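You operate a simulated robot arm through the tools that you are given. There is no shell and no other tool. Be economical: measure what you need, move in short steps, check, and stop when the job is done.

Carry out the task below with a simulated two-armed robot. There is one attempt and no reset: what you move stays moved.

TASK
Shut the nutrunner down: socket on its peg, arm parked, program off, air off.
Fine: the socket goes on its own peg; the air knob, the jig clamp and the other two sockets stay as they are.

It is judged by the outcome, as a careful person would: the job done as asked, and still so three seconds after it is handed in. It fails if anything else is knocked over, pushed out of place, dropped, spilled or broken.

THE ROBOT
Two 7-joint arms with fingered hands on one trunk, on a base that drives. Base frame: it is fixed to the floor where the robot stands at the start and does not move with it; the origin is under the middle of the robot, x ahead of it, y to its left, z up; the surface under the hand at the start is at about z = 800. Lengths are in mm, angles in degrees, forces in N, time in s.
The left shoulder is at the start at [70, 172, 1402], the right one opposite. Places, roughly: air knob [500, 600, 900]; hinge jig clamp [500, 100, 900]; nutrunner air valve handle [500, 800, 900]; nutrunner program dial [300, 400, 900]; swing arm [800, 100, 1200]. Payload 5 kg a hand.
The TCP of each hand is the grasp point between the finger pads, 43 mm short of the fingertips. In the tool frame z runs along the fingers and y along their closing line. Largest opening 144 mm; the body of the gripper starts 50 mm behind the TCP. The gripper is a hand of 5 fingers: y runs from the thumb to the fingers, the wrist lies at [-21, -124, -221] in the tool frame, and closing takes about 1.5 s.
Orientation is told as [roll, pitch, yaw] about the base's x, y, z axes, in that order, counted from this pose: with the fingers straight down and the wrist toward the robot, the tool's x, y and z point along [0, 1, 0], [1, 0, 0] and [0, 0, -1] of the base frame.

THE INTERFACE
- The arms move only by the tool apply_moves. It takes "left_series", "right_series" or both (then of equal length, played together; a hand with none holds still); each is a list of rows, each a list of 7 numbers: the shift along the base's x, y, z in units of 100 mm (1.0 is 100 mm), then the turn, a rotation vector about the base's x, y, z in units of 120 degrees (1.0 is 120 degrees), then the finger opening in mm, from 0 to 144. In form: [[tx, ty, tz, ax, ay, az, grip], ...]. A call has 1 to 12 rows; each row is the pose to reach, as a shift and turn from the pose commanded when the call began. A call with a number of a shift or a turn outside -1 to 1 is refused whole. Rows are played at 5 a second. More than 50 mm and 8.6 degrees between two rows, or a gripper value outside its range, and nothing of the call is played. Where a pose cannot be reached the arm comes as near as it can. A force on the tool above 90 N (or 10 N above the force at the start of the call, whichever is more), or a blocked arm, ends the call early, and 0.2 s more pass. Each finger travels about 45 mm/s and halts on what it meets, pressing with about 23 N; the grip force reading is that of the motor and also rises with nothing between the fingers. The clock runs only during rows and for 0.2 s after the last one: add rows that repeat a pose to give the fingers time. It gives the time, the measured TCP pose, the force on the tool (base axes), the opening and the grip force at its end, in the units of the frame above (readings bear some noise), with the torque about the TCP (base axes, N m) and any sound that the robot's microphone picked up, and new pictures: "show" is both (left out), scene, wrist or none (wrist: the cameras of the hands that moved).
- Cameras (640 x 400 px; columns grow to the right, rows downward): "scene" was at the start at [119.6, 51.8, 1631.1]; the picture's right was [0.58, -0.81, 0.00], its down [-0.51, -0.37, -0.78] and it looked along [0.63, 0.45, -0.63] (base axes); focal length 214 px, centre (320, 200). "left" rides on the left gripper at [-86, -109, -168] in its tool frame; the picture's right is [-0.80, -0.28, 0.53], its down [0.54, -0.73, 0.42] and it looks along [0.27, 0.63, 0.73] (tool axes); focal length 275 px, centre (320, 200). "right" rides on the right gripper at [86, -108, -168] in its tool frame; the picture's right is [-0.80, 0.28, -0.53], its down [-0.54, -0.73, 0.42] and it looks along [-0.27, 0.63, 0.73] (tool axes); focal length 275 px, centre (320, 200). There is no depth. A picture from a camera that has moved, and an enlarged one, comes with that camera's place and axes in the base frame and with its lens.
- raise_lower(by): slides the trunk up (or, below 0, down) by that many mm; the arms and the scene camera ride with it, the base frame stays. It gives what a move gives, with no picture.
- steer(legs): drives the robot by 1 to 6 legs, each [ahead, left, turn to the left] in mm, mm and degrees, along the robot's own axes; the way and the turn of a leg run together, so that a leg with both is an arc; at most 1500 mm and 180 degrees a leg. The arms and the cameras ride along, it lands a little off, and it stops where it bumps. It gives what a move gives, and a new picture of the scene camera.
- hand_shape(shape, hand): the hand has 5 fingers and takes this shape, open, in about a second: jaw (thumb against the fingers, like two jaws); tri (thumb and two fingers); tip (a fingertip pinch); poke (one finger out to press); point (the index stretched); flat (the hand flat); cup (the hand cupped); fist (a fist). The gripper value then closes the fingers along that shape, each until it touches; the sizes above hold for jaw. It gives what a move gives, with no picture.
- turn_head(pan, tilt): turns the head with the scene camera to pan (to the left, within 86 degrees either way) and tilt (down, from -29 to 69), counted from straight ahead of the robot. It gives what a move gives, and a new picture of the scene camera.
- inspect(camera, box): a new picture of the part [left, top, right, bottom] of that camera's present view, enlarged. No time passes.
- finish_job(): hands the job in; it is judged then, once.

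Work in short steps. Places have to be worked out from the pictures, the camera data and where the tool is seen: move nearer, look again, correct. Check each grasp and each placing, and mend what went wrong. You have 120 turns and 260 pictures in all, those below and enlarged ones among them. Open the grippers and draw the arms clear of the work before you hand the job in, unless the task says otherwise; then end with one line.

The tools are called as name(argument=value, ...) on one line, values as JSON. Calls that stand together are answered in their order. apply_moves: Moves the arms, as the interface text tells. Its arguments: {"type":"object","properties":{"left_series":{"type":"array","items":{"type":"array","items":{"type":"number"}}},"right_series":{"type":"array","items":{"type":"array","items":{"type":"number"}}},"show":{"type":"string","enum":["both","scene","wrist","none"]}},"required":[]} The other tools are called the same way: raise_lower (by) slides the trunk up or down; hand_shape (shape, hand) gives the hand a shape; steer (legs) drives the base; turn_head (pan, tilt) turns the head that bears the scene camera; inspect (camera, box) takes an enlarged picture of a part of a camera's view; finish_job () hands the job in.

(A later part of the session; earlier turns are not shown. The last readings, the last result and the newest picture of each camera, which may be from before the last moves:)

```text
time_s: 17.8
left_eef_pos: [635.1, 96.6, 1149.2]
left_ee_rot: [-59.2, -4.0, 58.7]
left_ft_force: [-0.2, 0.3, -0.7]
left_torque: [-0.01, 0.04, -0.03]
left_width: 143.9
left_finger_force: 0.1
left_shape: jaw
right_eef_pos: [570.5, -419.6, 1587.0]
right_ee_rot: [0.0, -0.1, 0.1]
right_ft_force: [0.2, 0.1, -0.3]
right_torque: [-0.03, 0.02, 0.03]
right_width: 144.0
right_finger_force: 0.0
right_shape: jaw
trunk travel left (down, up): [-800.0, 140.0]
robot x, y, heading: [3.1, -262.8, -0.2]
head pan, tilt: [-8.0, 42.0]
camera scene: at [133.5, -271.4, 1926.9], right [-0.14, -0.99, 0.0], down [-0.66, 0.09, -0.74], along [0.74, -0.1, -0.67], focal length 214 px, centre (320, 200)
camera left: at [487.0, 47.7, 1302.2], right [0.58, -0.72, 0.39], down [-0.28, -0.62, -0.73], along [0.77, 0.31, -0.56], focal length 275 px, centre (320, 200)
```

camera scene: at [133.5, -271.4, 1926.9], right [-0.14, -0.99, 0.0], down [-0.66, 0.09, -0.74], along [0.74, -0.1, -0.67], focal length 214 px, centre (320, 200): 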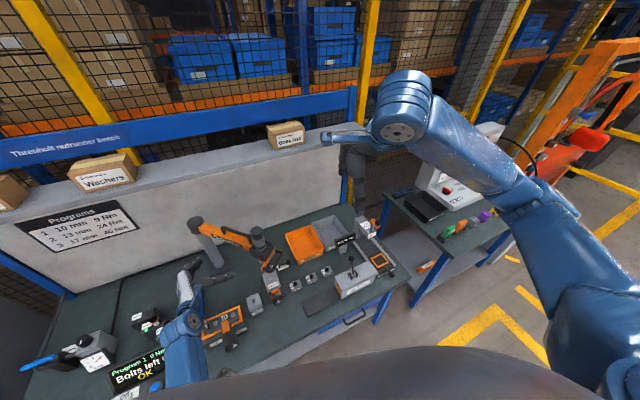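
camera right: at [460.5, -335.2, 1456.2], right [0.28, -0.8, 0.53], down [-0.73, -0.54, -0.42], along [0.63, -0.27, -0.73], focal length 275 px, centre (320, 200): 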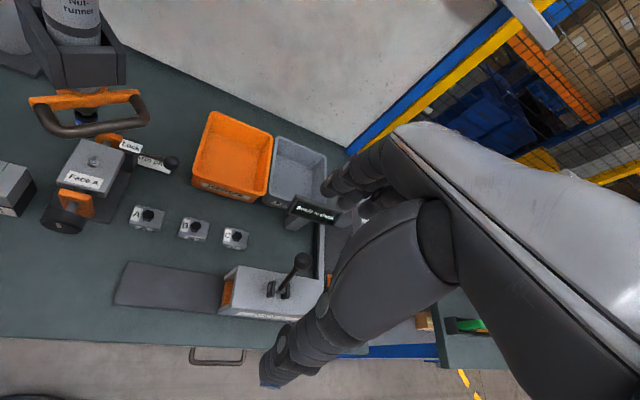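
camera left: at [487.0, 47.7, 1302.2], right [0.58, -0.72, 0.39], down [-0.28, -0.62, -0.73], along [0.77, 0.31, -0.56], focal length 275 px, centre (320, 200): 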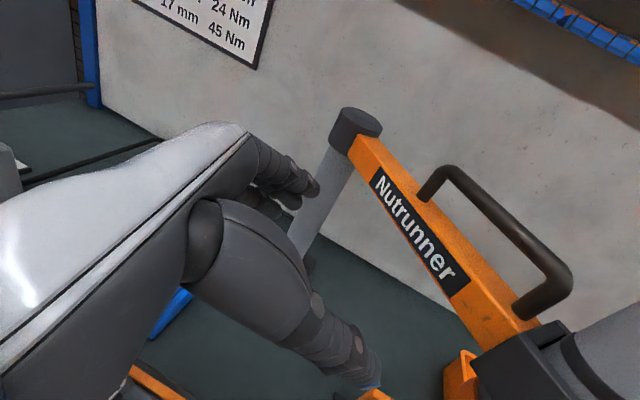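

The left arm is cramped against the torso. I drive back about 200 mm and a little right, so the left hand can work further out.

steer(legs=[[-200, -60, 0]])

apply_moves(left_series=[[0.3, -0.1, -0.1, 0, 0, 0, 144], [0.6, -0.2, -0.2, 0, 0, 0, 144], [0.9, -0.3, -0.3, 0, 0, 0, 144]], show="both")

```text
time_s: 19.4
left_eef_pos: [442.9, 35.6, 1147.3]
left_ee_rot: [-59.0, -3.8, 58.5]
left_ft_force: [0.5, 0.7, 0.1]
left_torque: [-0.01, -0.02, -0.04]
left_width: 143.9
left_finger_force: 0.2
left_shape: jaw
right_eef_pos: [376.5, -480.2, 1586.5]
right_ee_rot: [-0.1, 0.3, -0.1]
right_ft_force: [1.5, 0.7, 0.0]
right_torque: [-0.03, 0.11, 0.03]
right_width: 143.6
right_finger_force: 0.1
right_shape: jaw
trunk travel left (down, up): [-800.0, 140.0]
robot x, y, heading: [-193.9, -321.4, -0.2]
head pan, tilt: [-8.0, 42.0]
camera scene: at [-56.6, -330.9, 1926.2], right [-0.14, -0.99, 0.0], down [-0.67, 0.09, -0.74], along [0.73, -0.11, -0.67], focal length 214 px, centre (320, 200)
```

scene: 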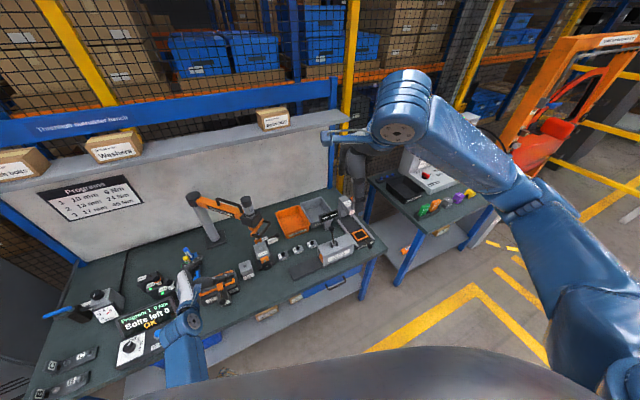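

```text
time_s: 20.2
left_eef_pos: [520.9, 21.3, 1113.6]
left_ee_rot: [-57.4, -5.0, 58.2]
left_ft_force: [-0.3, -0.3, 0.9]
left_torque: [0.01, -0.02, 0.01]
left_width: 143.8
left_finger_force: 0.0
left_shape: jaw
right_eef_pos: [374.5, -481.3, 1588.5]
right_ee_rot: [0.0, 0.1, -0.1]
right_ft_force: [-0.3, 0.0, 0.0]
right_torque: [-0.03, 0.02, 0.01]
right_width: 144.2
right_finger_force: 0.2
right_shape: jaw
trunk travel left (down, up): [-800.0, 140.0]
robot x, y, heading: [-196.5, -323.4, -0.3]
head pan, tilt: [-8.0, 42.0]
camera scene: at [-61.2, -331.8, 1926.7], right [-0.14, -0.99, 0.0], down [-0.66, 0.09, -0.74], along [0.73, -0.11, -0.67], focal length 214 px, centre (320, 200)
camera left: at [375.7, -31.2, 1266.7], right [0.58, -0.73, 0.36], down [-0.29, -0.6, -0.75], along [0.76, 0.33, -0.56], focal length 275 px, centre (320, 200)
```

scene: 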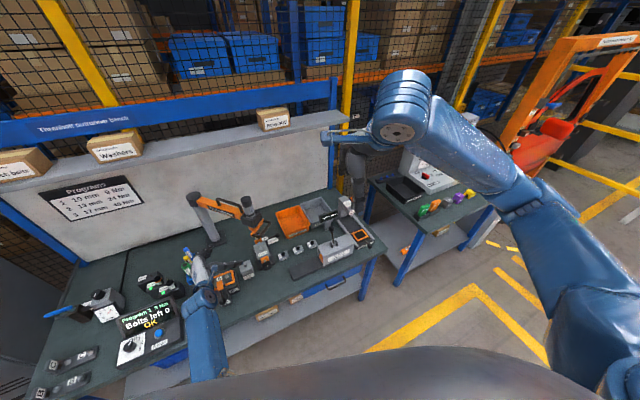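
left: 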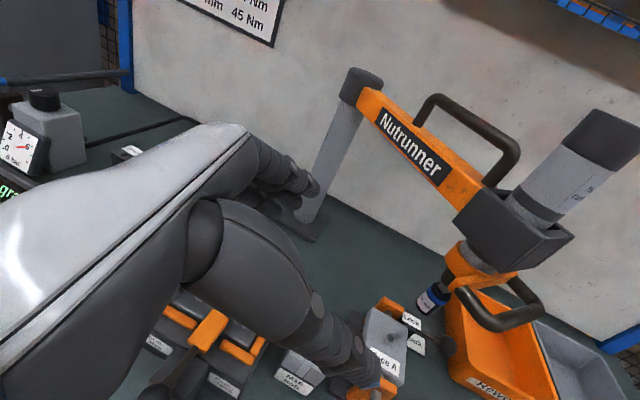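

The wrist yaw seems limited. It's better to turn the whole robot about 30° right and reach straight ahead. First I lift the hand and un-yaw it by 30° relative to the robot.

apply_moves(left_series=[[-0.25, 0, 0.25, 0, 0, 0.06, 144], [-0.5, 0, 0.5, 0, 0, 0.12, 144], [-0.75, 0, 0.75, 0, 0, 0.18, 144], [-1, 0, 1, 0, 0, 0.25, 144]], show="none")

apply_moves(left_series=[[0, 0, 0.4, 0, 0, 0, 144], [0, 0, 0.8, 0, 0, 0, 144], [0, 0, 1, 0, 0, 0, 144]], show="none")

```text
time_s: 20.7
left_eef_pos: [494.5, 116.0, 1172.1]
left_ee_rot: [-54.0, -14.7, 66.0]
left_ft_force: [-0.2, 0.1, 0.6]
left_torque: [-0.01, 0.0, 0.0]
left_width: 144.0
left_finger_force: 0.0
left_shape: jaw
right_eef_pos: [371.5, -480.1, 1589.1]
right_ee_rot: [-0.1, 0.0, -0.1]
right_ft_force: [0.2, 1.1, 0.6]
right_torque: [-0.03, 0.01, -0.02]
right_width: 144.1
right_finger_force: 0.0
right_shape: jaw
trunk travel left (down, up): [-800.0, 140.0]
robot x, y, heading: [-196.7, -319.1, -0.1]
head pan, tilt: [-8.0, 42.0]
stopped in row 2 (left hand): the arm was blocked; the commanded pose is now the measured one
```

```text
time_s: 21.7
left_eef_pos: [486.4, 140.0, 1273.3]
left_ee_rot: [-51.3, -17.5, 65.2]
left_ft_force: [-0.8, -0.5, 0.6]
left_torque: [-0.04, -0.02, -0.01]
left_width: 143.6
left_finger_force: 0.2
left_shape: jaw
right_eef_pos: [372.9, -481.8, 1588.6]
right_ee_rot: [-0.1, 0.1, -0.1]
right_ft_force: [0.4, -0.3, 0.3]
right_torque: [-0.01, 0.02, 0.02]
right_width: 144.1
right_finger_force: 0.1
right_shape: jaw
trunk travel left (down, up): [-800.0, 140.0]
robot x, y, heading: [-196.8, -323.1, -0.3]
head pan, tilt: [-8.0, 42.0]
stopped in row 3 (left hand): the arm was blocked; the commanded pose is now the measured one
```

My choice of side (thumb right) twists the left arm, and thumb-left should be natural. I return the hand to its neutral orientation first.

apply_moves(left_series=[[-0.05, 0.05, 0.05, 0.03, 0.036, -0.044, 144], [-0.1, 0.1, 0.1, 0.059, 0.071, -0.087, 144], [-0.15, 0.15, 0.15, 0.089, 0.107, -0.131, 144], [-0.2, 0.2, 0.2, 0.118, 0.143, -0.175, 144], [-0.25, 0.25, 0.25, 0.148, 0.179, -0.219, 144], [-0.3, 0.3, 0.3, 0.177, 0.214, -0.262, 144], [-0.3, 0.35, 0.35, 0.207, 0.25, -0.306, 144], [-0.3, 0.4, 0.4, 0.236, 0.286, -0.35, 144], [-0.3, 0.4, 0.4, 0.266, 0.321, -0.393, 144], [-0.3, 0.4, 0.4, 0.295, 0.357, -0.437, 144]], show="scene")

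```text
time_s: 23.9
left_eef_pos: [456.0, 179.2, 1310.8]
left_ee_rot: [0.0, 0.2, 0.1]
left_ft_force: [-1.1, 0.1, -0.5]
left_torque: [-0.02, 0.02, -0.03]
left_width: 143.9
left_finger_force: 0.1
left_shape: jaw
right_eef_pos: [372.8, -481.1, 1589.4]
right_ee_rot: [0.1, 0.0, 0.0]
right_ft_force: [-1.0, 0.2, 0.5]
right_torque: [0.02, 0.01, 0.01]
right_width: 144.2
right_finger_force: 0.0
right_shape: jaw
trunk travel left (down, up): [-800.0, 140.0]
robot x, y, heading: [-198.4, -320.3, -0.3]
head pan, tilt: [-8.0, 42.0]
camera scene: at [-63.0, -332.8, 1926.7], right [-0.14, -0.99, 0.0], down [-0.66, 0.09, -0.74], along [0.74, -0.1, -0.67], focal length 214 px, centre (320, 200)
```

scene: 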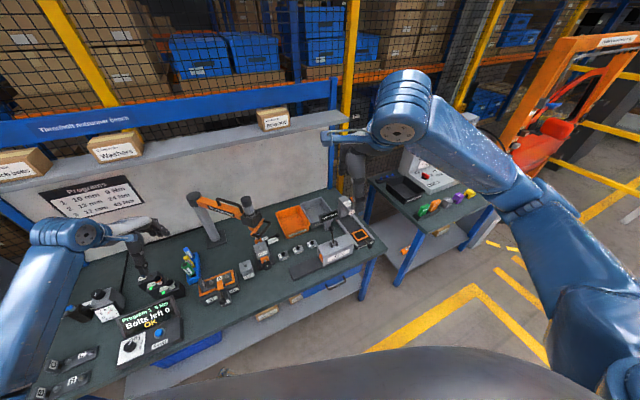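

Neutral orientation is restored. Now I turn to the thumb-left grasp orientation, with the fingers forward, 15° right and 30° down, in two halves.

apply_moves(left_series=[[0.05, 0, 0, 0.025, -0.032, -0.056, 144], [0.1, 0, 0, 0.05, -0.065, -0.112, 144], [0.15, 0, 0, 0.074, -0.097, -0.168, 144], [0.2, 0, 0, 0.099, -0.129, -0.224, 144], [0.25, 0, 0, 0.124, -0.162, -0.28, 144], [0.3, 0, 0, 0.149, -0.194, -0.336, 144], [0.3, 0, 0, 0.1735, -0.2265, -0.3925, 144]], show="none")

apply_moves(left_series=[[0.05, 0, 0, 0.025, -0.032, -0.056, 144], [0.1, 0, 0, 0.05, -0.065, -0.112, 144], [0.15, 0, 0, 0.074, -0.097, -0.168, 144], [0.2, 0, 0, 0.099, -0.129, -0.224, 144], [0.25, 0, 0, 0.124, -0.162, -0.28, 144], [0.3, 0, 0, 0.149, -0.194, -0.336, 144], [0.3, 0, 0, 0.1735, -0.2265, -0.3925, 144]], show="both")

```text
time_s: 25.5
left_eef_pos: [486.0, 178.7, 1310.9]
left_ee_rot: [30.0, -15.0, -52.6]
left_ft_force: [0.2, -0.8, 0.3]
left_torque: [0.0, -0.04, 0.03]
left_width: 143.9
left_finger_force: 0.0
left_shape: jaw
right_eef_pos: [372.8, -480.6, 1587.9]
right_ee_rot: [0.0, 0.0, -0.2]
right_ft_force: [0.0, 0.6, 0.1]
right_torque: [0.03, 0.01, 0.02]
right_width: 144.1
right_finger_force: 0.1
right_shape: jaw
trunk travel left (down, up): [-800.0, 140.0]
robot x, y, heading: [-195.4, -323.6, 0.0]
head pan, tilt: [-8.0, 42.0]
```

```text
time_s: 27.1
left_eef_pos: [516.2, 179.8, 1313.1]
left_ee_rot: [60.0, -0.1, -105.0]
left_ft_force: [-1.1, -0.6, -0.6]
left_torque: [-0.01, 0.03, -0.01]
left_width: 143.7
left_finger_force: 0.1
left_shape: jaw
right_eef_pos: [373.6, -481.4, 1588.7]
right_ee_rot: [-0.1, -0.1, -0.1]
right_ft_force: [0.2, 0.2, 0.5]
right_torque: [0.0, 0.01, 0.0]
right_width: 144.1
right_finger_force: 0.0
right_shape: jaw
trunk travel left (down, up): [-800.0, 140.0]
robot x, y, heading: [-200.7, -318.7, -0.2]
head pan, tilt: [-8.0, 42.0]
camera scene: at [-63.0, -332.7, 1926.8], right [-0.14, -0.99, 0.0], down [-0.66, 0.09, -0.74], along [0.74, -0.1, -0.67], focal length 214 px, centre (320, 200)
camera left: at [362.7, 334.5, 1322.9], right [0.14, 0.26, -0.96], down [0.8, 0.54, 0.26], along [0.58, -0.8, -0.13], focal length 275 px, centre (320, 200)
```

scene: 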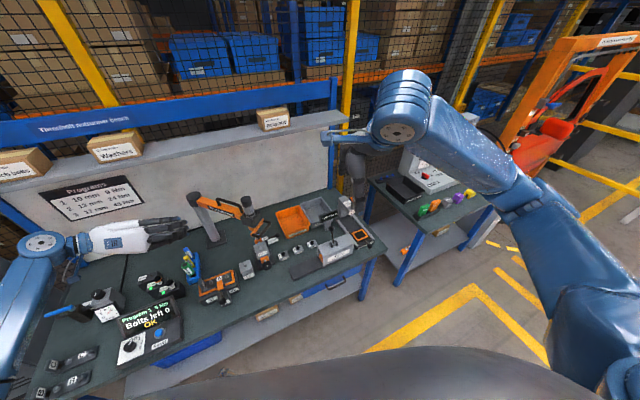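
left: 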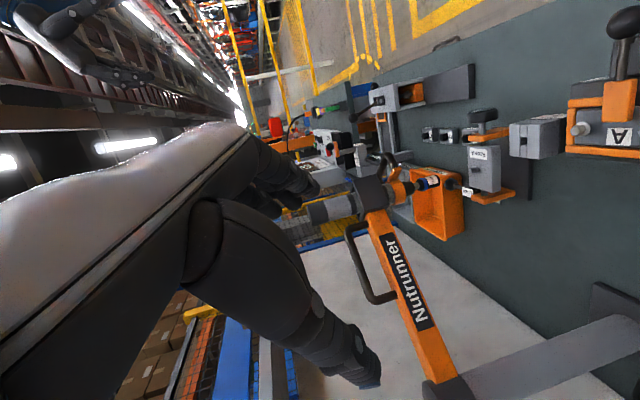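

The orientation is reached exactly and the wrist camera sees the tool from the left. I zoom in on the tool and socket.

inspect(camera="left", box=[290, 130, 530, 270])

```text
2.67 times, centred on (410, 200) of left
camera zoom: at [362.7, 334.5, 1322.9], right [0.14, 0.26, -0.96], down [0.8, 0.54, 0.26], along [0.58, -0.8, -0.13], focal length 734 px, centre (80, 200)
```

zoom: 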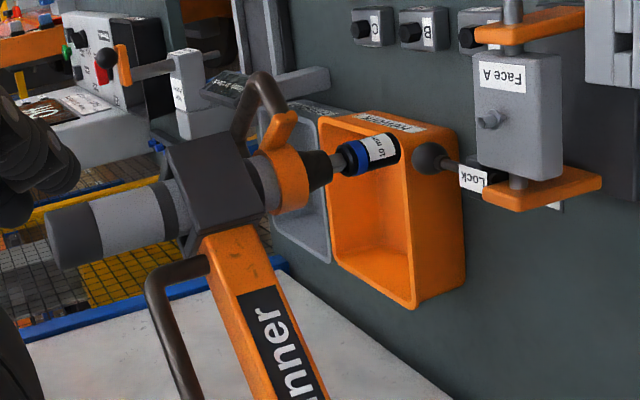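

The socket spans about z 986–1038 at (705, -96), with a diameter of about 32. A full-hand jaw would be too tall at the peg, so I'll try the two-finger "tri" shape and look.

hand_shape(hand="left", shape="tri")

inspect(camera="left", box=[0, 0, 640, 400])

inspect(camera="scene", box=[40, 190, 200, 290])

```text
time_s: 28.0
left_eef_pos: [515.9, 178.9, 1313.1]
left_ee_rot: [59.9, 0.0, -104.9]
left_ft_force: [-0.3, -0.3, 0.9]
left_torque: [-0.01, 0.0, -0.02]
left_width: 143.7
left_finger_force: 0.1
left_shape: tri
right_eef_pos: [372.7, -482.3, 1589.1]
right_ee_rot: [0.0, 0.1, -0.1]
right_ft_force: [-0.2, -0.3, 0.0]
right_torque: [0.02, 0.01, 0.0]
right_width: 143.8
right_finger_force: 0.1
right_shape: jaw
trunk travel left (down, up): [-800.0, 140.0]
robot x, y, heading: [-198.6, -321.7, -0.0]
head pan, tilt: [-8.0, 42.0]
```

```text
1.00 times, centred on (320, 200) of left (not enlarged: the box is as wide or as high as the picture)
camera zoom: at [361.6, 334.2, 1323.1], right [0.13, 0.26, -0.96], down [0.8, 0.54, 0.26], along [0.58, -0.8, -0.14], focal length 275 px, centre (320, 200)
```

zoom: 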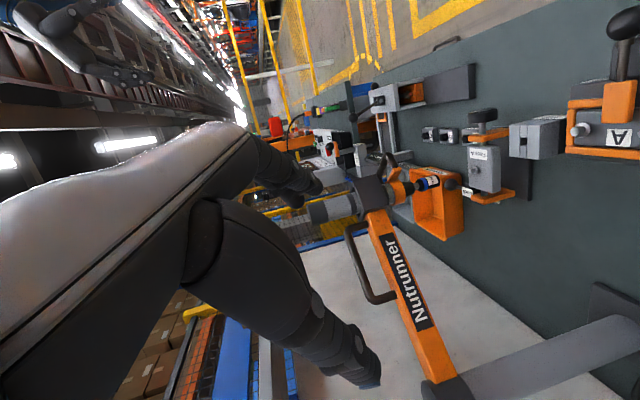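

```text
4.00 times, centred on (120, 240) of scene
camera zoom: at [-64.1, -332.7, 1926.9], right [-0.14, -0.99, 0.0], down [-0.66, 0.09, -0.74], along [0.74, -0.1, -0.67], focal length 858 px, centre (1120, 40)
```

zoom: 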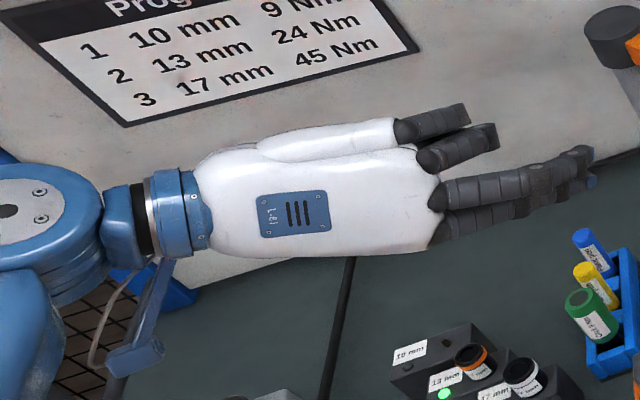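

I close the tri shape in free air to see where its fingertips meet.

apply_moves(left_series=[[0, 0, 0, 0, 0, 0, 30], [0, 0, 0, 0, 0, 0, 30], [0, 0, 0, 0, 0, 0, 30], [0, 0, 0, 0, 0, 0, 30], [0, 0, 0, 0, 0, 0, 30], [0, 0, 0, 0, 0, 0, 30], [0, 0, 0, 0, 0, 0, 30], [0, 0, 0, 0, 0, 0, 30]], show="both")

inspect(camera="scene", box=[40, 190, 200, 290])

```text
time_s: 29.8
left_eef_pos: [515.3, 179.5, 1313.2]
left_ee_rot: [59.9, 0.0, -104.9]
left_ft_force: [-0.8, -0.1, -0.8]
left_torque: [-0.01, 0.0, 0.0]
left_width: 30.0
left_finger_force: 0.0
left_shape: tri
right_eef_pos: [372.8, -481.1, 1589.1]
right_ee_rot: [0.0, 0.0, -0.1]
right_ft_force: [0.0, 0.5, 0.2]
right_torque: [-0.02, 0.02, 0.01]
right_width: 144.3
right_finger_force: 0.0
right_shape: jaw
trunk travel left (down, up): [-800.0, 140.0]
robot x, y, heading: [-195.5, -322.3, 0.0]
head pan, tilt: [-8.0, 42.0]
camera scene: at [-63.8, -332.7, 1926.8], right [-0.14, -0.99, 0.0], down [-0.66, 0.09, -0.74], along [0.74, -0.1, -0.67], focal length 214 px, centre (320, 200)
camera left: at [361.9, 334.3, 1323.0], right [0.13, 0.26, -0.96], down [0.8, 0.54, 0.26], along [0.58, -0.8, -0.14], focal length 275 px, centre (320, 200)
```

scene: 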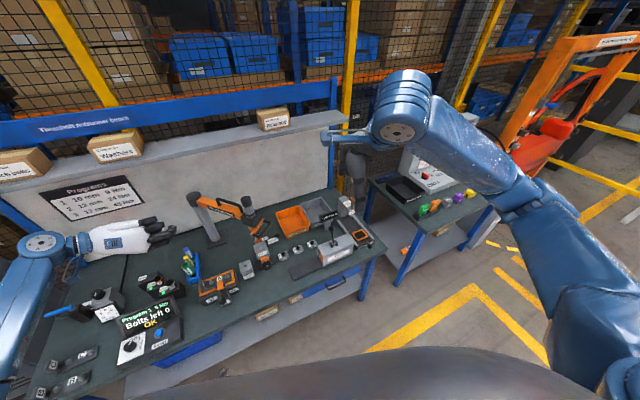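
left: 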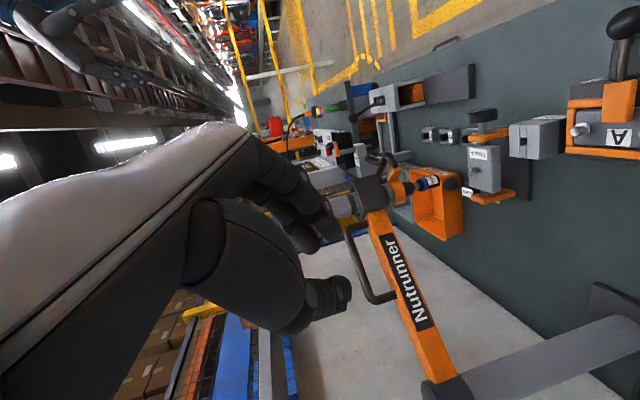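

```text
4.00 times, centred on (120, 240) of scene
camera zoom: at [-63.8, -332.7, 1926.8], right [-0.14, -0.99, 0.0], down [-0.66, 0.09, -0.74], along [0.74, -0.1, -0.67], focal length 858 px, centre (1120, 40)
```

zoom: 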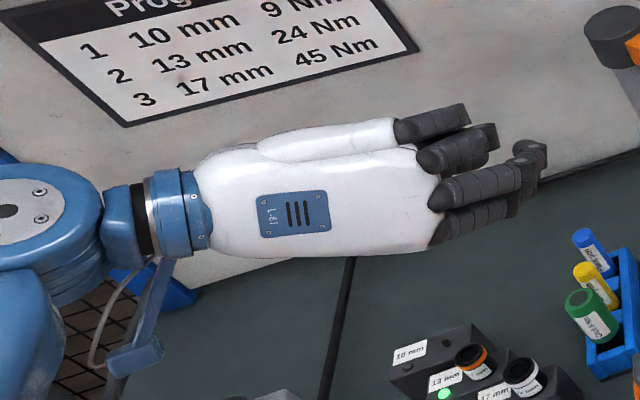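

The tri fingers meet near the TCP. I flatten the pitch to about 20° below horizontal, set the opening to 85 and start toward the pre-grasp point (587, -64, 1060).

apply_moves(left_series=[[0.07, -0.2, -0.2, -0.0054, -0.02, 0, 60], [0.14, -0.4, -0.4, -0.0108, -0.04, 0, 85], [0.21, -0.6, -0.6, -0.0162, -0.06, 0, 85], [0.28, -0.8, -0.8, -0.0216, -0.0805, 0, 85], [0.33, -1.0, -1.0, -0.0216, -0.0805, 0, 85]], show="none")

apply_moves(left_series=[[0.05, -0.25, -0.25, 0, 0, 0, 85], [0.1, -0.5, -0.5, 0, 0, 0, 85], [0.1, -0.75, -0.75, 0, 0, 0, 85], [0.1, -1.0, -1.0, 0, 0, 0, 85]], show="both")

```text
time_s: 31.0
left_eef_pos: [550.6, 77.6, 1211.1]
left_ee_rot: [70.0, -0.1, -105.0]
left_ft_force: [0.6, 0.4, -0.7]
left_torque: [-0.02, 0.03, -0.01]
left_width: 84.7
left_finger_force: 0.1
left_shape: tri
right_eef_pos: [373.7, -482.7, 1589.6]
right_ee_rot: [0.1, 0.1, -0.2]
right_ft_force: [0.6, -0.9, -0.2]
right_torque: [0.01, 0.0, 0.02]
right_width: 144.0
right_finger_force: 0.0
right_shape: jaw
trunk travel left (down, up): [-800.0, 140.0]
robot x, y, heading: [-194.4, -320.8, -0.1]
head pan, tilt: [-8.0, 42.0]
```

```text
time_s: 32.0
left_eef_pos: [558.6, -21.6, 1111.7]
left_ee_rot: [69.9, 0.0, -105.0]
left_ft_force: [0.8, 1.0, 0.4]
left_torque: [0.04, 0.07, -0.02]
left_width: 84.5
left_finger_force: 0.0
left_shape: tri
right_eef_pos: [372.4, -482.3, 1589.1]
right_ee_rot: [0.0, 0.1, -0.1]
right_ft_force: [-0.7, 0.5, 0.0]
right_torque: [0.04, 0.02, -0.01]
right_width: 143.7
right_finger_force: 0.0
right_shape: jaw
trunk travel left (down, up): [-800.0, 140.0]
robot x, y, heading: [-195.7, -319.2, 0.2]
head pan, tilt: [-8.0, 42.0]
camera scene: at [-64.3, -333.3, 1926.9], right [-0.14, -0.99, 0.0], down [-0.66, 0.09, -0.74], along [0.74, -0.1, -0.67], focal length 214 px, centre (320, 200)
camera left: at [405.5, 132.9, 1089.0], right [0.29, 0.22, -0.93], down [0.75, 0.55, 0.36], along [0.59, -0.81, 0.0], focal length 275 px, centre (320, 200)
```

scene: 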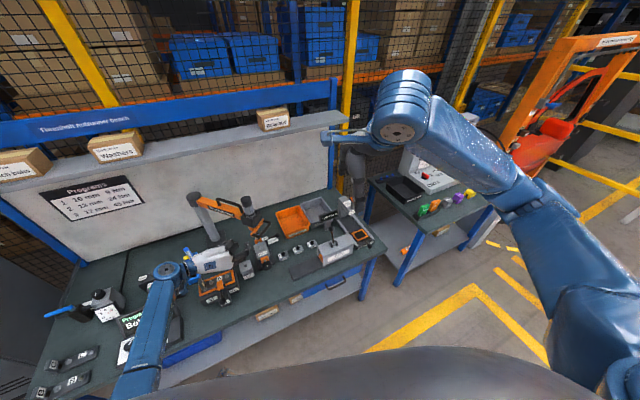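
left: 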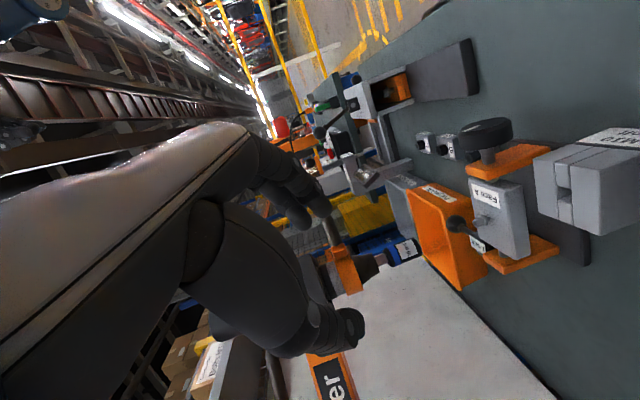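

I zoom in to locate the socket precisely from here.

inspect(camera="left", box=[300, 180, 500, 305])

inspect(camera="scene", box=[170, 180, 330, 300])

```text
3.20 times, centred on (400, 242) of left
camera zoom: at [405.5, 132.9, 1089.0], right [0.29, 0.22, -0.93], down [0.75, 0.55, 0.36], along [0.59, -0.81, 0.0], focal length 881 px, centre (64, 64)
```

zoom: 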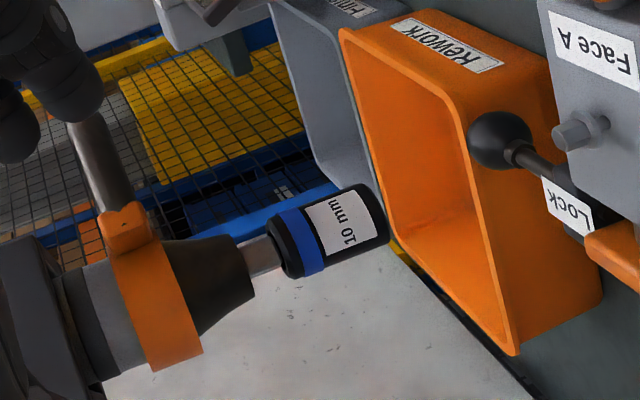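

```text
3.33 times, centred on (250, 240) of scene
camera zoom: at [-64.3, -333.3, 1926.9], right [-0.14, -0.99, 0.0], down [-0.66, 0.09, -0.74], along [0.74, -0.1, -0.67], focal length 715 px, centre (553, 67)
```

zoom: 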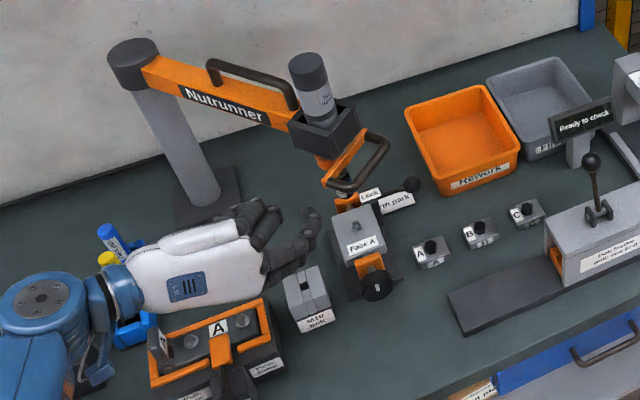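

The socket centre is confirmed at (702, -97, 1015), 48 mm long and 33 mm in diameter. I move to 90 mm short of it along the finger direction.

apply_moves(left_series=[[0.2, -0.2, -0.25, 0, 0, 0, 85], [0.42, -0.37, -0.5, 0, 0, 0, 85], [0.61, -0.53, -0.5, 0, 0, 0, 85]], show="wrist")

inspect(camera="scene", box=[190, 180, 290, 280])

```text
time_s: 32.8
left_eef_pos: [620.8, -73.8, 1060.7]
left_ee_rot: [70.0, 0.0, -104.9]
left_ft_force: [0.7, -0.2, -0.5]
left_torque: [-0.03, 0.03, 0.03]
left_width: 84.8
left_finger_force: 0.2
left_shape: tri
right_eef_pos: [374.7, -482.7, 1588.3]
right_ee_rot: [0.0, 0.0, -0.1]
right_ft_force: [0.5, -0.5, 0.6]
right_torque: [0.01, 0.0, 0.03]
right_width: 143.9
right_finger_force: 0.1
right_shape: jaw
trunk travel left (down, up): [-800.0, 140.0]
robot x, y, heading: [-193.9, -322.3, -0.1]
head pan, tilt: [-8.0, 42.0]
camera left: at [467.9, 79.9, 1039.0], right [0.29, 0.22, -0.93], down [0.75, 0.55, 0.36], along [0.59, -0.81, 0.0], focal length 275 px, centre (320, 200)
```

left: 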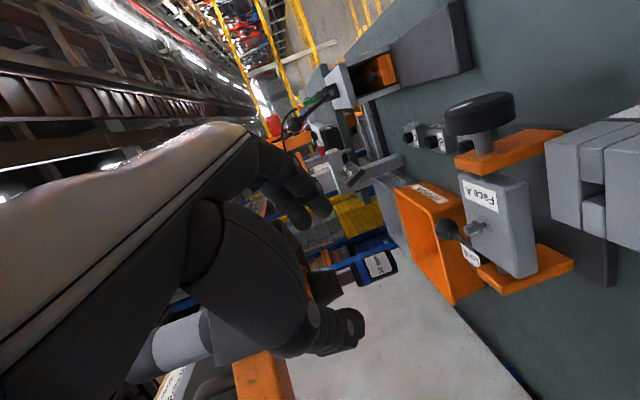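

```text
4.00 times, centred on (240, 230) of scene
camera zoom: at [-62.9, -333.6, 1926.8], right [-0.14, -0.99, 0.0], down [-0.66, 0.09, -0.74], along [0.74, -0.1, -0.67], focal length 858 px, centre (640, 80)
```

zoom: 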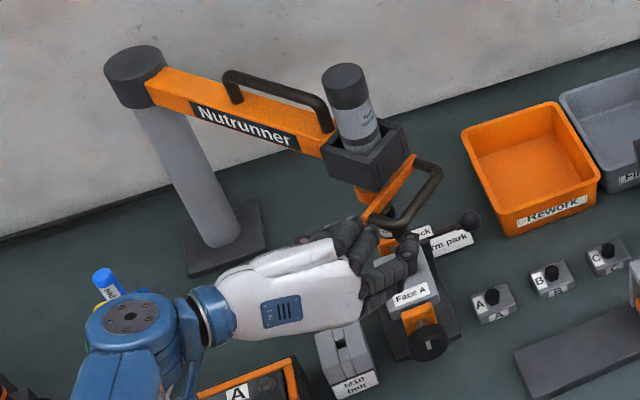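

With the arm where it is, my folded fingers would hit the pull handle hanging at front-right. Swinging the arm to its park spot first takes the handle out of the way. I back off, make a fist and will push the bracket from its left side.

apply_moves(left_series=[[-0.35, 0.15, 0.1, 0, 0, 0, 85], [-0.7, 0.3, 0.3, 0, 0, 0, 85], [-0.8, 0.4, 0.7, 0, 0, 0, 85], [-0.8, 0.45, 0.95, 0, 0, 0, 85]], show="none")

hand_shape(hand="left", shape="fist")

inspect(camera="left", box=[0, 0, 640, 400])

inspect(camera="scene", box=[170, 170, 290, 290])

```text
time_s: 33.8
left_eef_pos: [540.4, -28.1, 1156.6]
left_ee_rot: [69.9, 0.0, -105.0]
left_ft_force: [-0.5, -0.6, -0.7]
left_torque: [-0.02, -0.02, 0.01]
left_width: 84.6
left_finger_force: 0.0
left_shape: tri
right_eef_pos: [373.2, -481.2, 1589.0]
right_ee_rot: [0.1, 0.1, -0.1]
right_ft_force: [0.5, 0.1, -1.0]
right_torque: [-0.05, 0.0, -0.05]
right_width: 143.9
right_finger_force: 0.1
right_shape: jaw
trunk travel left (down, up): [-800.0, 140.0]
robot x, y, heading: [-199.0, -322.4, -0.1]
head pan, tilt: [-8.0, 42.0]
```

```text
time_s: 34.7
left_eef_pos: [540.6, -28.9, 1156.7]
left_ee_rot: [69.8, 0.0, -104.9]
left_ft_force: [-0.2, -0.6, 0.7]
left_torque: [-0.01, 0.01, -0.02]
left_width: 0.0
left_finger_force: 0.0
left_shape: fist
right_eef_pos: [372.5, -481.7, 1589.2]
right_ee_rot: [0.0, 0.1, -0.1]
right_ft_force: [0.3, 0.9, -0.2]
right_torque: [-0.02, 0.02, 0.02]
right_width: 143.7
right_finger_force: 0.0
right_shape: jaw
trunk travel left (down, up): [-800.0, 140.0]
robot x, y, heading: [-196.8, -324.4, 0.1]
head pan, tilt: [-8.0, 42.0]
```

```text
1.00 times, centred on (320, 200) of left (not enlarged: the box is as wide or as high as the picture)
camera zoom: at [387.9, 126.1, 1134.2], right [0.29, 0.21, -0.93], down [0.75, 0.55, 0.36], along [0.59, -0.81, 0.0], focal length 275 px, centre (320, 200)
```

zoom: 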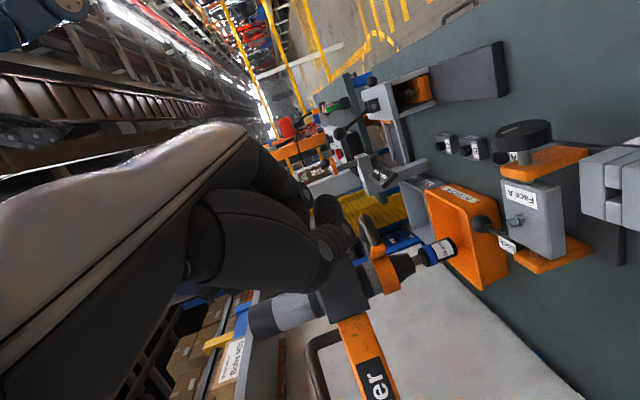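

```text
3.33 times, centred on (230, 230) of scene
camera zoom: at [-64.1, -332.8, 1926.9], right [-0.14, -0.99, 0.0], down [-0.66, 0.09, -0.74], along [0.74, -0.1, -0.67], focal length 715 px, centre (620, 100)
```

zoom: 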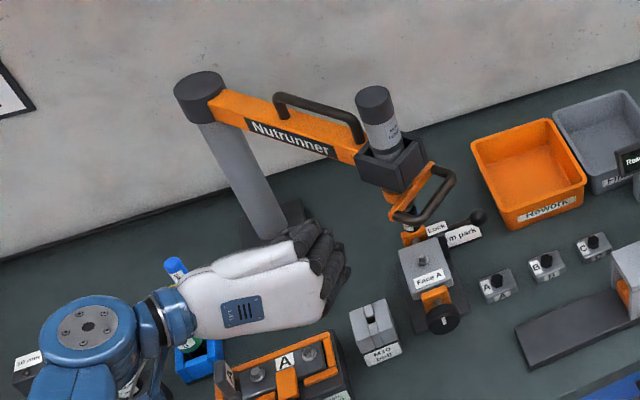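

The path to the bracket's left side is clear. I advance the fist toward it in small steps and watch the force.

apply_moves(left_series=[[0.25, -0.07, -0.05, 0, 0, 0, 0], [0.5, -0.14, -0.1, 0, 0, 0, 0], [0.75, -0.21, -0.15, 0, 0, 0, 0], [1, -0.28, -0.15, 0, 0, 0, 0]], show="both")

inspect(camera="scene", box=[170, 170, 290, 290])

```text
time_s: 35.7
left_eef_pos: [641.8, -57.9, 1140.9]
left_ee_rot: [69.9, 0.0, -104.9]
left_ft_force: [-0.7, -0.7, 0.1]
left_torque: [-0.04, -0.06, -0.01]
left_width: 0.1
left_finger_force: 0.0
left_shape: fist
right_eef_pos: [374.4, -481.6, 1588.9]
right_ee_rot: [0.1, 0.2, 0.0]
right_ft_force: [0.5, -0.3, 0.4]
right_torque: [0.0, 0.04, -0.01]
right_width: 143.9
right_finger_force: 0.1
right_shape: jaw
trunk travel left (down, up): [-800.0, 140.0]
robot x, y, heading: [-195.6, -321.6, 0.0]
head pan, tilt: [-8.0, 42.0]
camera scene: at [-62.4, -333.5, 1926.7], right [-0.14, -0.99, 0.0], down [-0.66, 0.09, -0.74], along [0.73, -0.1, -0.67], focal length 214 px, centre (320, 200)
camera left: at [488.0, 97.0, 1118.7], right [0.29, 0.22, -0.93], down [0.75, 0.55, 0.36], along [0.59, -0.81, 0.0], focal length 275 px, centre (320, 200)
```

scene: 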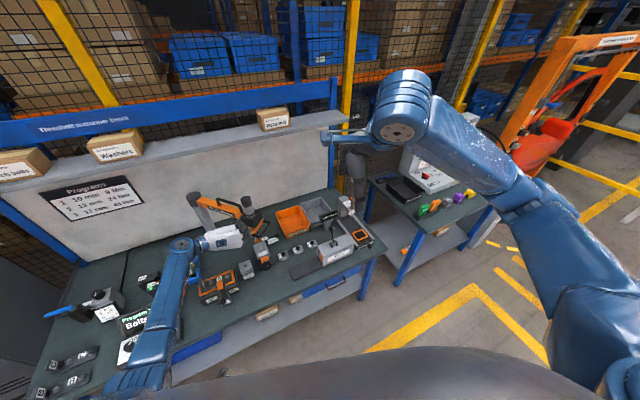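
left: 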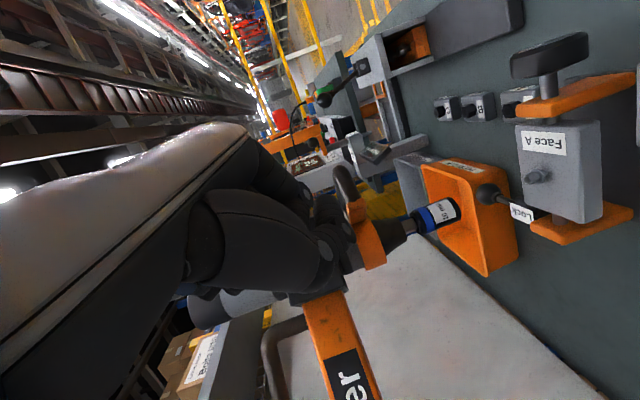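

```text
3.33 times, centred on (230, 230) of scene
camera zoom: at [-62.4, -333.5, 1926.7], right [-0.14, -0.99, 0.0], down [-0.66, 0.09, -0.74], along [0.73, -0.1, -0.67], focal length 715 px, centre (620, 100)
```

zoom: 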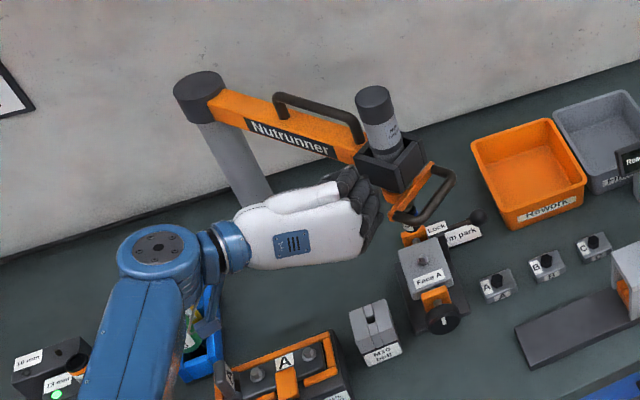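

The fist is nearly at the bracket. I push forward and right in small steps along the arc.

apply_moves(left_series=[[0.18, -0.1, 0, 0, 0, 0, 0], [0.36, -0.19, 0, 0, 0, 0, 0], [0.54, -0.27, 0, 0, 0, 0, 0], [0.72, -0.34, 0, 0, 0, 0, 0]], show="both")

inspect(camera="scene", box=[170, 170, 290, 290])

```text
time_s: 36.7
left_eef_pos: [711.2, -92.8, 1140.7]
left_ee_rot: [69.8, 0.1, -104.9]
left_ft_force: [-0.2, 0.4, -0.2]
left_torque: [-0.03, -0.02, 0.01]
left_width: 0.0
left_finger_force: 0.0
left_shape: fist
right_eef_pos: [374.3, -480.7, 1587.7]
right_ee_rot: [0.0, 0.1, -0.1]
right_ft_force: [0.9, -0.5, -0.4]
right_torque: [0.0, 0.03, 0.01]
right_width: 143.8
right_finger_force: 0.0
right_shape: jaw
trunk travel left (down, up): [-800.0, 140.0]
robot x, y, heading: [-197.4, -320.3, -0.1]
head pan, tilt: [-8.0, 42.0]
camera scene: at [-62.5, -333.4, 1926.7], right [-0.14, -0.99, 0.0], down [-0.66, 0.09, -0.74], along [0.73, -0.1, -0.67], focal length 214 px, centre (320, 200)
camera left: at [559.5, 62.3, 1118.7], right [0.29, 0.22, -0.93], down [0.75, 0.55, 0.36], along [0.59, -0.81, 0.0], focal length 275 px, centre (320, 200)
```

scene: 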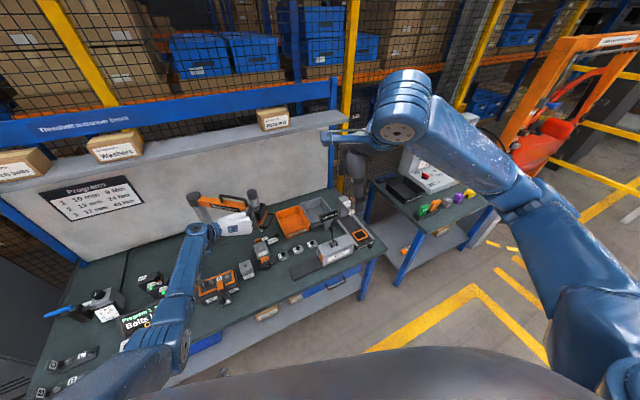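
left: 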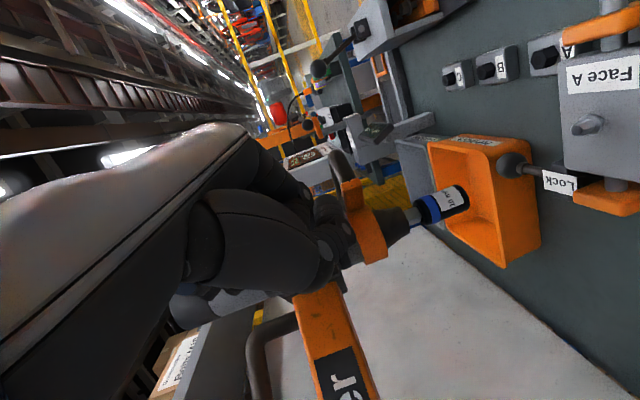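

```text
3.33 times, centred on (230, 230) of scene
camera zoom: at [-62.5, -333.4, 1926.7], right [-0.14, -0.99, 0.0], down [-0.66, 0.09, -0.74], along [0.73, -0.1, -0.67], focal length 715 px, centre (620, 100)
```

zoom: 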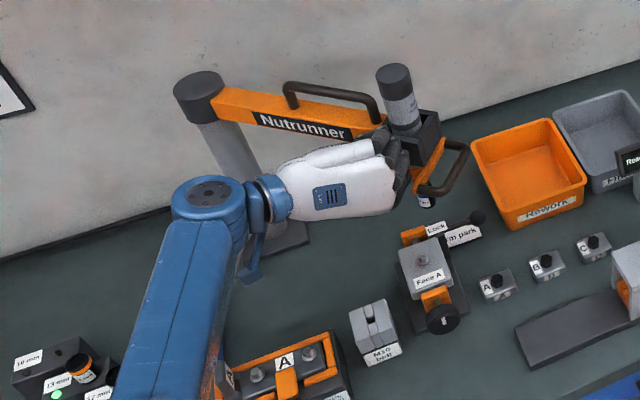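

The arm swings freely. The tool is now at about (759, -120), and the target is about (832, -146). I push further.

apply_moves(left_series=[[0.2, -0.08, 0, 0, 0, 0, 0], [0.4, -0.15, 0, 0, 0, 0, 0], [0.58, -0.2, 0, 0, 0, 0, 0]], show="wrist")

inspect(camera="scene", box=[170, 170, 290, 290])

```text
time_s: 37.5
left_eef_pos: [761.6, -108.3, 1141.5]
left_ee_rot: [69.9, 0.0, -104.9]
left_ft_force: [0.2, 0.6, 0.0]
left_torque: [-0.02, 0.01, -0.01]
left_width: 0.1
left_finger_force: 0.0
left_shape: fist
left hand out of reach, approached as far as the arm can: row 3
right_eef_pos: [375.2, -480.4, 1588.5]
right_ee_rot: [-0.1, 0.2, -0.1]
right_ft_force: [0.1, 0.0, -1.1]
right_torque: [-0.01, 0.01, -0.01]
right_width: 144.0
right_finger_force: 0.0
right_shape: jaw
trunk travel left (down, up): [-800.0, 140.0]
robot x, y, heading: [-197.2, -321.9, -0.0]
head pan, tilt: [-8.0, 42.0]
camera left: at [609.5, 45.5, 1119.4], right [0.29, 0.22, -0.93], down [0.75, 0.55, 0.36], along [0.59, -0.81, 0.0], focal length 275 px, centre (320, 200)
```

left: 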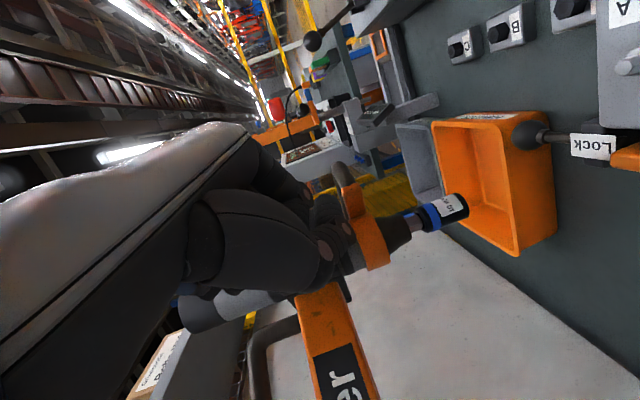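

```text
3.33 times, centred on (230, 230) of scene
camera zoom: at [-62.3, -333.2, 1926.7], right [-0.14, -0.99, 0.0], down [-0.66, 0.09, -0.74], along [0.73, -0.1, -0.67], focal length 715 px, centre (620, 100)
```

zoom: 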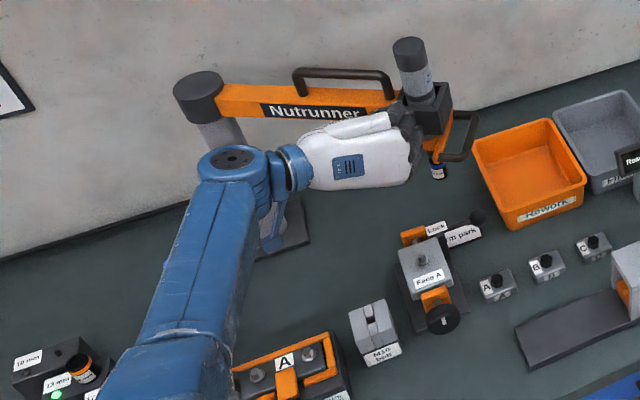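

The tool is now almost over the "Arm park" label. I withdraw the fist in two moves, then lower the trunk and close the distance for taking the socket.

apply_moves(left_series=[[-0.3, 0.08, 0, 0, 0, 0, 0], [-0.65, 0.18, 0, 0, 0, 0, 0], [-1, 0.27, 0, 0, 0, 0, 0]], show="none")

apply_moves(left_series=[[-0.3, 0.08, 0.3, 0, 0, 0, 0], [-0.6, 0.17, 0.6, 0, 0, 0, 0], [-0.9, 0.25, 0.9, 0, 0, 0, 0]], show="none")

raise_lower(by=-150)

hand_shape(hand="left", shape="tri")

inspect(camera="scene", box=[150, 130, 310, 290])

inspect(camera="left", box=[280, 130, 640, 355])

```text
time_s: 38.3
left_eef_pos: [660.7, -82.1, 1145.0]
left_ee_rot: [69.9, -0.2, -104.9]
left_ft_force: [-0.6, -0.7, 0.4]
left_torque: [0.02, 0.07, -0.02]
left_width: 0.0
left_finger_force: 0.1
left_shape: fist
right_eef_pos: [370.6, -481.4, 1588.2]
right_ee_rot: [0.0, 0.0, -0.1]
right_ft_force: [0.6, -0.8, -0.3]
right_torque: [-0.01, -0.04, -0.02]
right_width: 144.2
right_finger_force: 0.1
right_shape: jaw
trunk travel left (down, up): [-800.0, 140.0]
robot x, y, heading: [-195.2, -326.2, -0.2]
head pan, tilt: [-8.0, 42.0]
```

```text
time_s: 39.1
left_eef_pos: [569.9, -58.4, 1233.8]
left_ee_rot: [70.0, -0.1, -105.0]
left_ft_force: [-0.6, 0.1, 0.4]
left_torque: [-0.01, -0.02, 0.01]
left_width: 0.0
left_finger_force: 0.1
left_shape: fist
right_eef_pos: [371.1, -481.5, 1589.4]
right_ee_rot: [0.1, 0.1, 0.0]
right_ft_force: [-0.2, 0.4, 0.2]
right_torque: [-0.02, -0.06, -0.01]
right_width: 144.1
right_finger_force: 0.0
right_shape: jaw
trunk travel left (down, up): [-800.0, 140.0]
robot x, y, heading: [-197.2, -320.3, -0.4]
head pan, tilt: [-8.0, 42.0]
```

```text
time_s: 40.9
left_eef_pos: [572.1, -58.2, 1083.0]
left_ee_rot: [69.9, 0.0, -104.8]
left_ft_force: [0.1, 0.5, 1.0]
left_torque: [-0.02, 0.0, 0.03]
left_width: 0.0
left_finger_force: 0.0
left_shape: fist
right_eef_pos: [372.7, -481.1, 1439.0]
right_ee_rot: [0.0, -0.1, -0.1]
right_ft_force: [0.2, 0.4, -0.2]
right_torque: [-0.05, 0.05, 0.01]
right_width: 143.9
right_finger_force: 0.1
right_shape: jaw
trunk travel left (down, up): [-650.0, 290.0]
robot x, y, heading: [-197.1, -321.8, 0.2]
head pan, tilt: [-8.0, 42.0]
```

```text
time_s: 41.8
left_eef_pos: [572.2, -59.0, 1082.1]
left_ee_rot: [69.9, 0.1, -104.9]
left_ft_force: [0.3, 0.1, -1.4]
left_torque: [-0.03, -0.02, 0.01]
left_width: 143.7
left_finger_force: 0.1
left_shape: tri
right_eef_pos: [372.6, -480.7, 1438.8]
right_ee_rot: [-0.1, 0.0, -0.2]
right_ft_force: [-0.3, 0.2, -1.1]
right_torque: [0.02, -0.02, 0.0]
right_width: 144.1
right_finger_force: 0.0
right_shape: jaw
trunk travel left (down, up): [-650.0, 290.0]
robot x, y, heading: [-199.2, -324.2, -0.4]
head pan, tilt: [-8.0, 42.0]
```

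```text
2.50 times, centred on (230, 210) of scene
camera zoom: at [-63.8, -332.8, 1776.8], right [-0.14, -0.99, 0.0], down [-0.66, 0.09, -0.74], along [0.74, -0.1, -0.67], focal length 536 px, centre (545, 175)
```

zoom: 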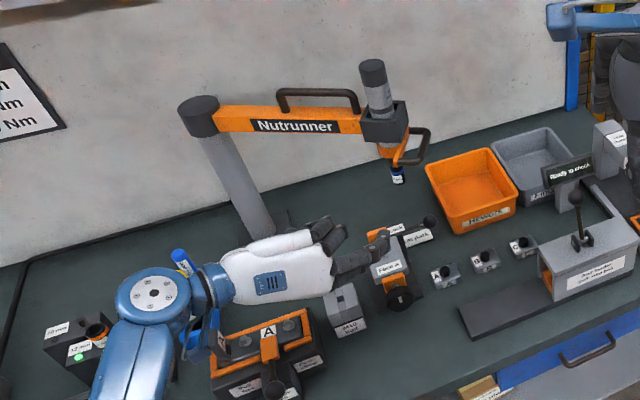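

```text
1.78 times, centred on (460, 242) of left
camera zoom: at [419.7, 96.1, 1059.4], right [0.29, 0.22, -0.93], down [0.75, 0.55, 0.36], along [0.59, -0.81, 0.0], focal length 489 px, centre (71, 124)
```

zoom: 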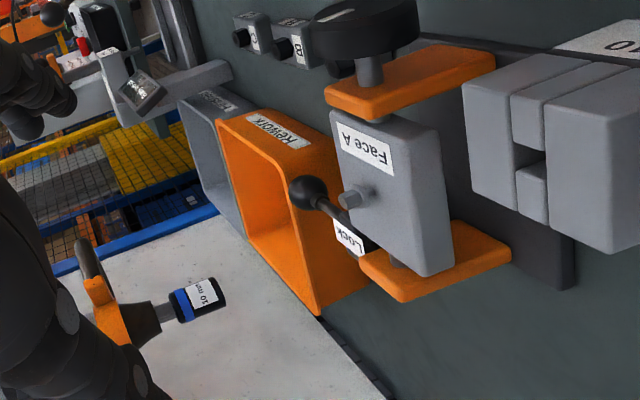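

The arm stayed put, with the tool at about (824, -140). I pull the hand back, flatten it to about 5° below horizontal, and drive forward 200 mm for reach.

apply_moves(left_series=[[-0.3, 0.1, -0.1, -0.0081, -0.0302, 0, 100], [-0.6, 0.2, -0.2, -0.0162, -0.0604, 0, 100], [-0.8, 0.3, -0.3, -0.0243, -0.0906, 0, 100], [-1, 0.4, -0.3, -0.0324, -0.1208, 0, 100]], show="none")

steer(legs=[[200, 0, 0]])

inspect(camera="left", box=[0, 0, 640, 400])

```text
time_s: 42.8
left_eef_pos: [470.4, -16.8, 1053.1]
left_ee_rot: [85.0, 0.1, -104.9]
left_ft_force: [0.4, 0.0, 0.0]
left_torque: [0.05, 0.05, 0.01]
left_width: 100.1
left_finger_force: 0.1
left_shape: tri
right_eef_pos: [371.7, -480.2, 1439.4]
right_ee_rot: [0.0, 0.0, -0.1]
right_ft_force: [0.0, -0.4, -0.5]
right_torque: [0.0, -0.03, -0.01]
right_width: 143.9
right_finger_force: 0.1
right_shape: jaw
trunk travel left (down, up): [-650.0, 290.0]
robot x, y, heading: [-198.8, -325.8, -0.2]
head pan, tilt: [-8.0, 42.0]
```

```text
time_s: 44.3
left_eef_pos: [664.9, -13.7, 1054.6]
left_ee_rot: [85.0, 0.0, -104.5]
left_ft_force: [-0.1, 0.0, 0.4]
left_torque: [0.01, -0.01, 0.05]
left_width: 100.4
left_finger_force: 0.0
left_shape: tri
right_eef_pos: [566.9, -478.4, 1441.0]
right_ee_rot: [0.0, -0.1, 0.2]
right_ft_force: [-0.2, 0.1, 0.6]
right_torque: [0.02, -0.07, -0.01]
right_width: 143.7
right_finger_force: 0.1
right_shape: jaw
trunk travel left (down, up): [-650.0, 290.0]
robot x, y, heading: [-2.0, -324.2, 0.3]
head pan, tilt: [-8.0, 42.0]
camera scene: at [129.0, -332.0, 1777.4], right [-0.14, -0.99, 0.0], down [-0.66, 0.09, -0.74], along [0.74, -0.1, -0.67], focal length 214 px, centre (320, 200)
```

scene: 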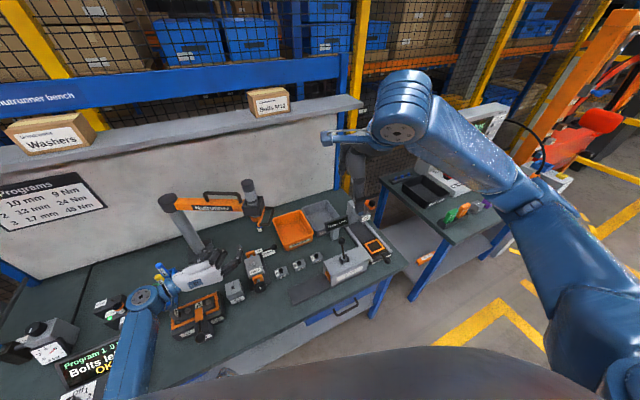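

```text
1.00 times, centred on (320, 200) of left (not enlarged: the box is as wide or as high as the picture)
camera zoom: at [523.4, 136.2, 983.5], right [0.52, 0.16, -0.84], down [0.64, 0.58, 0.5], along [0.57, -0.8, 0.2], focal length 275 px, centre (320, 200)
```

zoom: 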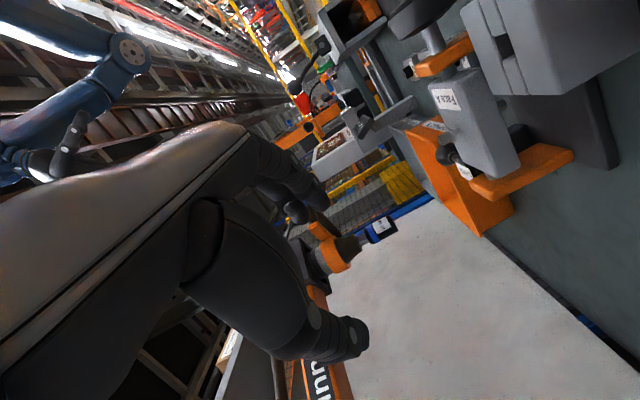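

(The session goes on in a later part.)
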